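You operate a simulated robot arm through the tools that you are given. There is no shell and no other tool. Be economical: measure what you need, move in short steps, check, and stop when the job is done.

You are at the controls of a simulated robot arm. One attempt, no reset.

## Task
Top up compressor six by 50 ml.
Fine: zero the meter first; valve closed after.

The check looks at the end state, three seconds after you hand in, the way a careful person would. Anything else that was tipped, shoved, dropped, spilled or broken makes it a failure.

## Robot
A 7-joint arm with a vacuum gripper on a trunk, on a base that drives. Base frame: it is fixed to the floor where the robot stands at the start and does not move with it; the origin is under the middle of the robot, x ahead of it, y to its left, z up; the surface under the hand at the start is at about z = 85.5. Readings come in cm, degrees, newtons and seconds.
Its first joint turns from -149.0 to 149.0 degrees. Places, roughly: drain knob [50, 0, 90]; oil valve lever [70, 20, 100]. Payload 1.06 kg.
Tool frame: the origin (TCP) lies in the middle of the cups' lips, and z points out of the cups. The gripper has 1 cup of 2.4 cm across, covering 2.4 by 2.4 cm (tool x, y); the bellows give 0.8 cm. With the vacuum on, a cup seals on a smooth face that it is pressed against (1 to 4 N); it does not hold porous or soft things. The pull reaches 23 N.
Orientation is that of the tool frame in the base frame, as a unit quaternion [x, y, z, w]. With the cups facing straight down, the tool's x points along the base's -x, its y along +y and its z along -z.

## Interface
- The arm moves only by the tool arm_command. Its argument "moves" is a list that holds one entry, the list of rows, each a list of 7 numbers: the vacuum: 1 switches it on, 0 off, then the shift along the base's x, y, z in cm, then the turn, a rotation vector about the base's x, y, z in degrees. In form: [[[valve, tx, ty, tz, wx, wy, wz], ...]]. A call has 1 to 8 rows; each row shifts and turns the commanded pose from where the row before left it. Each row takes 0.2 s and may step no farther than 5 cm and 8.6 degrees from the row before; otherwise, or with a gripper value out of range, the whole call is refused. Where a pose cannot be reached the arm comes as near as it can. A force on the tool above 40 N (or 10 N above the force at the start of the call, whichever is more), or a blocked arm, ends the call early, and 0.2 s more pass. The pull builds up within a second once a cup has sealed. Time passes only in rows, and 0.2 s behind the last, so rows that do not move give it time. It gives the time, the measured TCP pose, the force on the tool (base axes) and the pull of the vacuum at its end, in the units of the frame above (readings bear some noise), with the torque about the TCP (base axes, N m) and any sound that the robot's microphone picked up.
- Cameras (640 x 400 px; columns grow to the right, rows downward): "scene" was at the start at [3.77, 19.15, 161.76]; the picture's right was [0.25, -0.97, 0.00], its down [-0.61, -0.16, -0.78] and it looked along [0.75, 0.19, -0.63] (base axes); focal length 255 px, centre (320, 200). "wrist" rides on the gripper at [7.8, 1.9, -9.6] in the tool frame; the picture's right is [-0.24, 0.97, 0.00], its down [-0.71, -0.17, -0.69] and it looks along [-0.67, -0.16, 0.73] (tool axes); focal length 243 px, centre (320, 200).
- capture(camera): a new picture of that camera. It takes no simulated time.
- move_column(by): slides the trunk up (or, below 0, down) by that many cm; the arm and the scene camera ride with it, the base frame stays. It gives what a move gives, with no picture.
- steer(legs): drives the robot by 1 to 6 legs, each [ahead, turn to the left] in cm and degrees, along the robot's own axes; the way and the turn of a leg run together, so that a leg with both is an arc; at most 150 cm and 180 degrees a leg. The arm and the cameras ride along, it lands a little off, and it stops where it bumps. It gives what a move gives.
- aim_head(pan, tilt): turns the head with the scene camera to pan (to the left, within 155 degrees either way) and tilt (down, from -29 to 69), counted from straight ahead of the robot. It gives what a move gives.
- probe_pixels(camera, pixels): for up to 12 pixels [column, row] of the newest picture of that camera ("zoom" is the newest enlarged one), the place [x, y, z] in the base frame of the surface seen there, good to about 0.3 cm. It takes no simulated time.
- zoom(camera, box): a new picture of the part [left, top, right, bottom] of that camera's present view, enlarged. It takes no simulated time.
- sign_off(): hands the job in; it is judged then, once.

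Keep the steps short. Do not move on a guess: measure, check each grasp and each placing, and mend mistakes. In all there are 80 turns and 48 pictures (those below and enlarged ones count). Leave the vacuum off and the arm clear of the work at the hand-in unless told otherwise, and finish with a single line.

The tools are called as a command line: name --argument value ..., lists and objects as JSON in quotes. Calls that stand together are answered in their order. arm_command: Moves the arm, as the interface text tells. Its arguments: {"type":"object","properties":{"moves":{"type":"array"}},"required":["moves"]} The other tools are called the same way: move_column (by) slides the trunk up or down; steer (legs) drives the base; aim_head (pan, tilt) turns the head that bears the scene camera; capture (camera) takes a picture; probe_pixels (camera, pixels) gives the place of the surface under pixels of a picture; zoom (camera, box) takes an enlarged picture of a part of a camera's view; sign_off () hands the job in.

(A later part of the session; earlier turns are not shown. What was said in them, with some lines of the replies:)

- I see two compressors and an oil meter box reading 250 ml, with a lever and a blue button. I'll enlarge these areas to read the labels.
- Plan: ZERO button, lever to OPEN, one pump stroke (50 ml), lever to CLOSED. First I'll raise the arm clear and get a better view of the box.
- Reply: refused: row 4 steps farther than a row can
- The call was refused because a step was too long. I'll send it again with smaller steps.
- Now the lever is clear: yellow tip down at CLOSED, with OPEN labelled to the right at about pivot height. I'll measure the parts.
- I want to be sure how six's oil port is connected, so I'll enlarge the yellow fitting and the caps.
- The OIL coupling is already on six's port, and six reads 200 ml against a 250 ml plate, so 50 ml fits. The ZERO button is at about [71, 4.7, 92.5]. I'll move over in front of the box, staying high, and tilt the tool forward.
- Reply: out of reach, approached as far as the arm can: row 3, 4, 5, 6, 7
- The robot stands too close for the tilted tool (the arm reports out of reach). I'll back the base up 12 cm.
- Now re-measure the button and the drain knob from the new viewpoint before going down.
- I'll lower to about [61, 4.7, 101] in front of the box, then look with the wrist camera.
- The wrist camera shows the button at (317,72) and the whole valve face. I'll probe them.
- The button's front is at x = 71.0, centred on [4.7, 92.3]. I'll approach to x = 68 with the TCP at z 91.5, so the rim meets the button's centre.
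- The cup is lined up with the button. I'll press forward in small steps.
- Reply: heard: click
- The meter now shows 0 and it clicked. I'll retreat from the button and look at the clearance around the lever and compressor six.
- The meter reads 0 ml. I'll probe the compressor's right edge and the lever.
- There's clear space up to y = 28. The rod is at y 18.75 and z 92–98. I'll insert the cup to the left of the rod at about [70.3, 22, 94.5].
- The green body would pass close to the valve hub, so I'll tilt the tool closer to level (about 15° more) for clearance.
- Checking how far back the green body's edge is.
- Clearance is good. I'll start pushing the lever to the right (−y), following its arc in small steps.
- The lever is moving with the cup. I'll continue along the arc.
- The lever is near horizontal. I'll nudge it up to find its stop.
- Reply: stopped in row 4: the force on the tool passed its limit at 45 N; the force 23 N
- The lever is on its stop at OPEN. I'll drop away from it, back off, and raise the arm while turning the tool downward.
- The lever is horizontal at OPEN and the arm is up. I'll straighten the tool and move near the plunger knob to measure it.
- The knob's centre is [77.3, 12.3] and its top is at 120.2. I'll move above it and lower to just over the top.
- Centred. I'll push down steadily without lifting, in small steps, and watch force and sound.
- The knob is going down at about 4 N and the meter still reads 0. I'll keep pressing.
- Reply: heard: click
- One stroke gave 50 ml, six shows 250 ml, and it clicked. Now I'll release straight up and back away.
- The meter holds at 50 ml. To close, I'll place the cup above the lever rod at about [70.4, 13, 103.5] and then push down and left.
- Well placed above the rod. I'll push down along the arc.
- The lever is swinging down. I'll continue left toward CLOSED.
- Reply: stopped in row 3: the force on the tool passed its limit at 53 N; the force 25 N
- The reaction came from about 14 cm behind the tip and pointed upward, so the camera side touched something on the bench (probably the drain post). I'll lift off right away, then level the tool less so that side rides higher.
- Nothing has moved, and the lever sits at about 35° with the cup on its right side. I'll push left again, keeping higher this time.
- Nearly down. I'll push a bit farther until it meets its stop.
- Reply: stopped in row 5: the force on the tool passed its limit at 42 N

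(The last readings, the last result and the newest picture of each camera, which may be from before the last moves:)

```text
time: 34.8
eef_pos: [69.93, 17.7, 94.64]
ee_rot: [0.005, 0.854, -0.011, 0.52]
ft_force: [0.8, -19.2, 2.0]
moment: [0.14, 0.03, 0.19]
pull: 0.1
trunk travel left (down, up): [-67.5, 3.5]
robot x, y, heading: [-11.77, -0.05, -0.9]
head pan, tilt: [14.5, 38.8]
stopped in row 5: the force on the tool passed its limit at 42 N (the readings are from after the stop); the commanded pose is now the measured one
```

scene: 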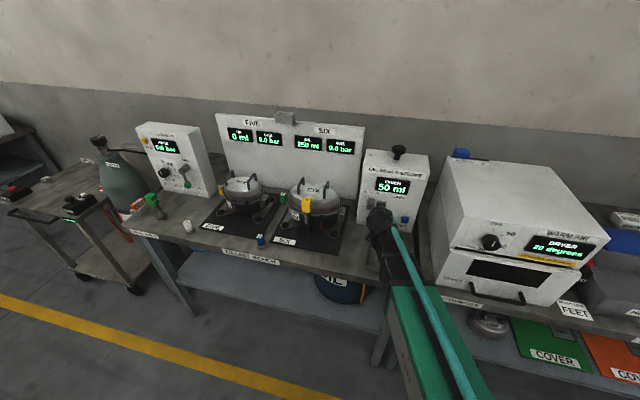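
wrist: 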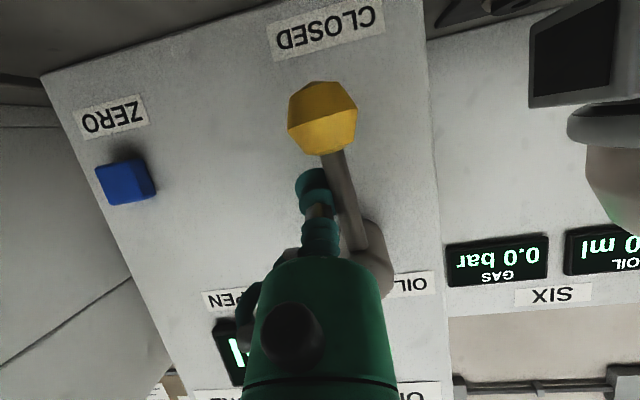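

The stop is reached firmly. I'll move right off the rod, retreat, raise the arm and inspect.

arm_command --moves '[[[0, 0, -1, 0.2, 0, 0, 0], [0, 0, -1, 0.3, 0, 0, 0], [0, -3, 0, 1, 0, 0, 0], [0, -4, 0, 2, 0, 0, 0], [0, -4, 0, 2, 0, 0, 0], [0, -1, -2, 4, 0, 0, 0], [0, 0, -3, 4, 0, 0, 0], [0, 0, -3, 4, 0, 0, 0]]]'

capture --camera "scene"

zoom --camera "scene" --box '[280, 130, 440, 280]'

```text
time: 36.6
eef_pos: [58.36, 7.79, 112.07]
ee_rot: [0.003, 0.854, -0.009, 0.52]
ft_force: [-0.9, 0.2, 0.5]
moment: [0.01, -0.02, -0.03]
pull: 0.0
out of reach, approached as far as the arm can: row 8
trunk travel left (down, up): [-67.5, 3.5]
robot x, y, heading: [-11.79, 0.1, -0.6]
head pan, tilt: [14.5, 38.8]
```

```text
5 pictures are left
```

scene: 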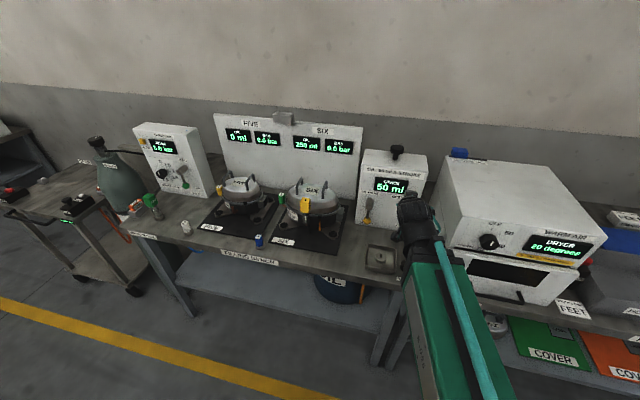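

```text
2.67 times, centred on (360, 205) of scene
```

zoom: 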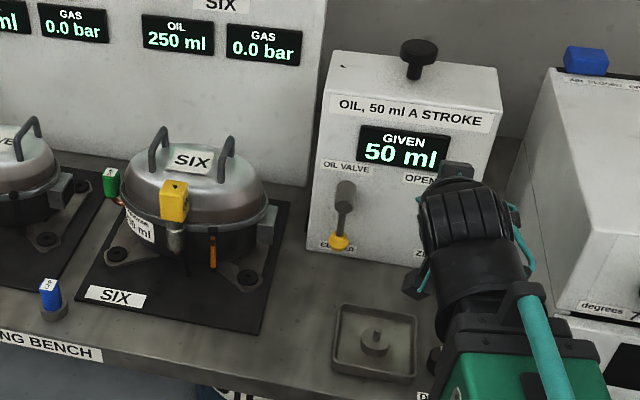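

Six reads 250 ml, the meter reads 50 ml, and the lever is down at CLOSED. One last check is that the drain knob wasn't disturbed, so I'll move the arm up and to the left for a view of it.

arm_command --moves '[[[0, 0, 2, 4, 0, 8.4, 0], [0, 0, 2, 4, 0, 8.4, 0], [0, 0, 3, 3, 0, 8.4, 0], [0, 0, 4.5, 0, 0, 8.4, 0], [0, 0, 4.5, 0, 0, 8.4, 0], [0, 0, 4.5, 0, 0, 8.4, 0], [0, 0, 4.5, 0, 0, 8.4, 0], [0, 0, 4.5, 0, 0, 3.5, 0]]]'

zoom --camera "scene" --box '[340, 210, 440, 300]'

capture --camera "wrist"

```text
time: 38.4
eef_pos: [58.38, 37.9, 123.19]
ee_rot: [-0.003, 1.0, -0.009, 0.002]
ft_force: [-0.3, 0.3, -0.4]
moment: [-0.02, 0.01, 0.02]
pull: 0.1
trunk travel left (down, up): [-67.5, 3.5]
robot x, y, heading: [-11.78, 0.16, -0.6]
head pan, tilt: [14.5, 38.8]
```

```text
4.44 times, centred on (390, 255) of scene
```

zoom: 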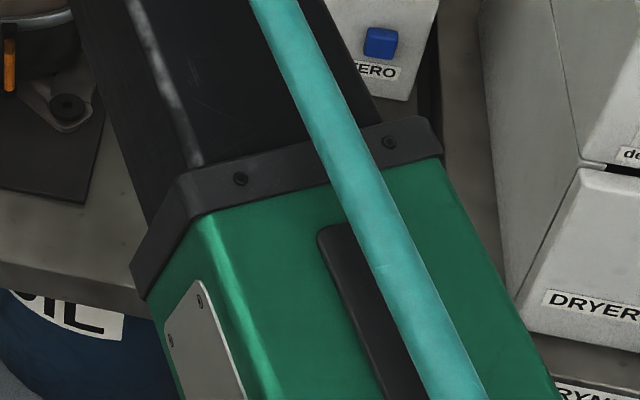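

```text
2 pictures are left
```

wrist: 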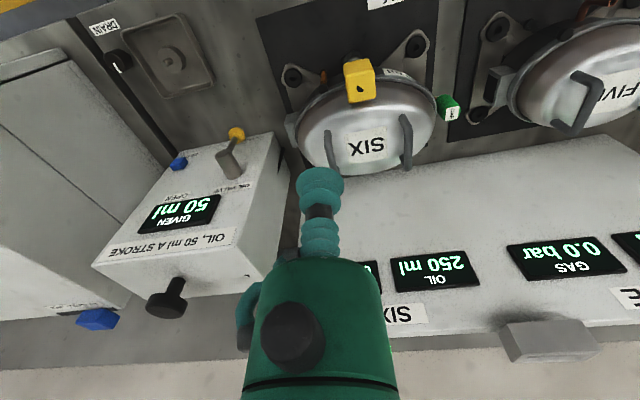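

zoom --camera "wrist" --box '[70, 10, 250, 200]'

```text
2.11 times, centred on (160, 105) of wrist
```

zoom: 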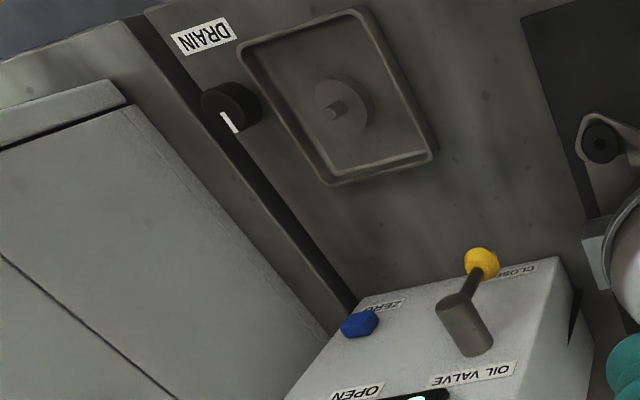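

The drain knob's mark looks the same as at the start, the lever is at CLOSED, the vacuum is off and the arm is clear. Handing in.

sign_off

```text
The job is handed in.
```

Compressor six was topped up by 50 ml (200 to 250 ml) with the meter zeroed first and the oil valve closed afterwards; the gripper's camera side bumped something on the bench, probably the drain post, while closing the valve, and nothing looked moved.
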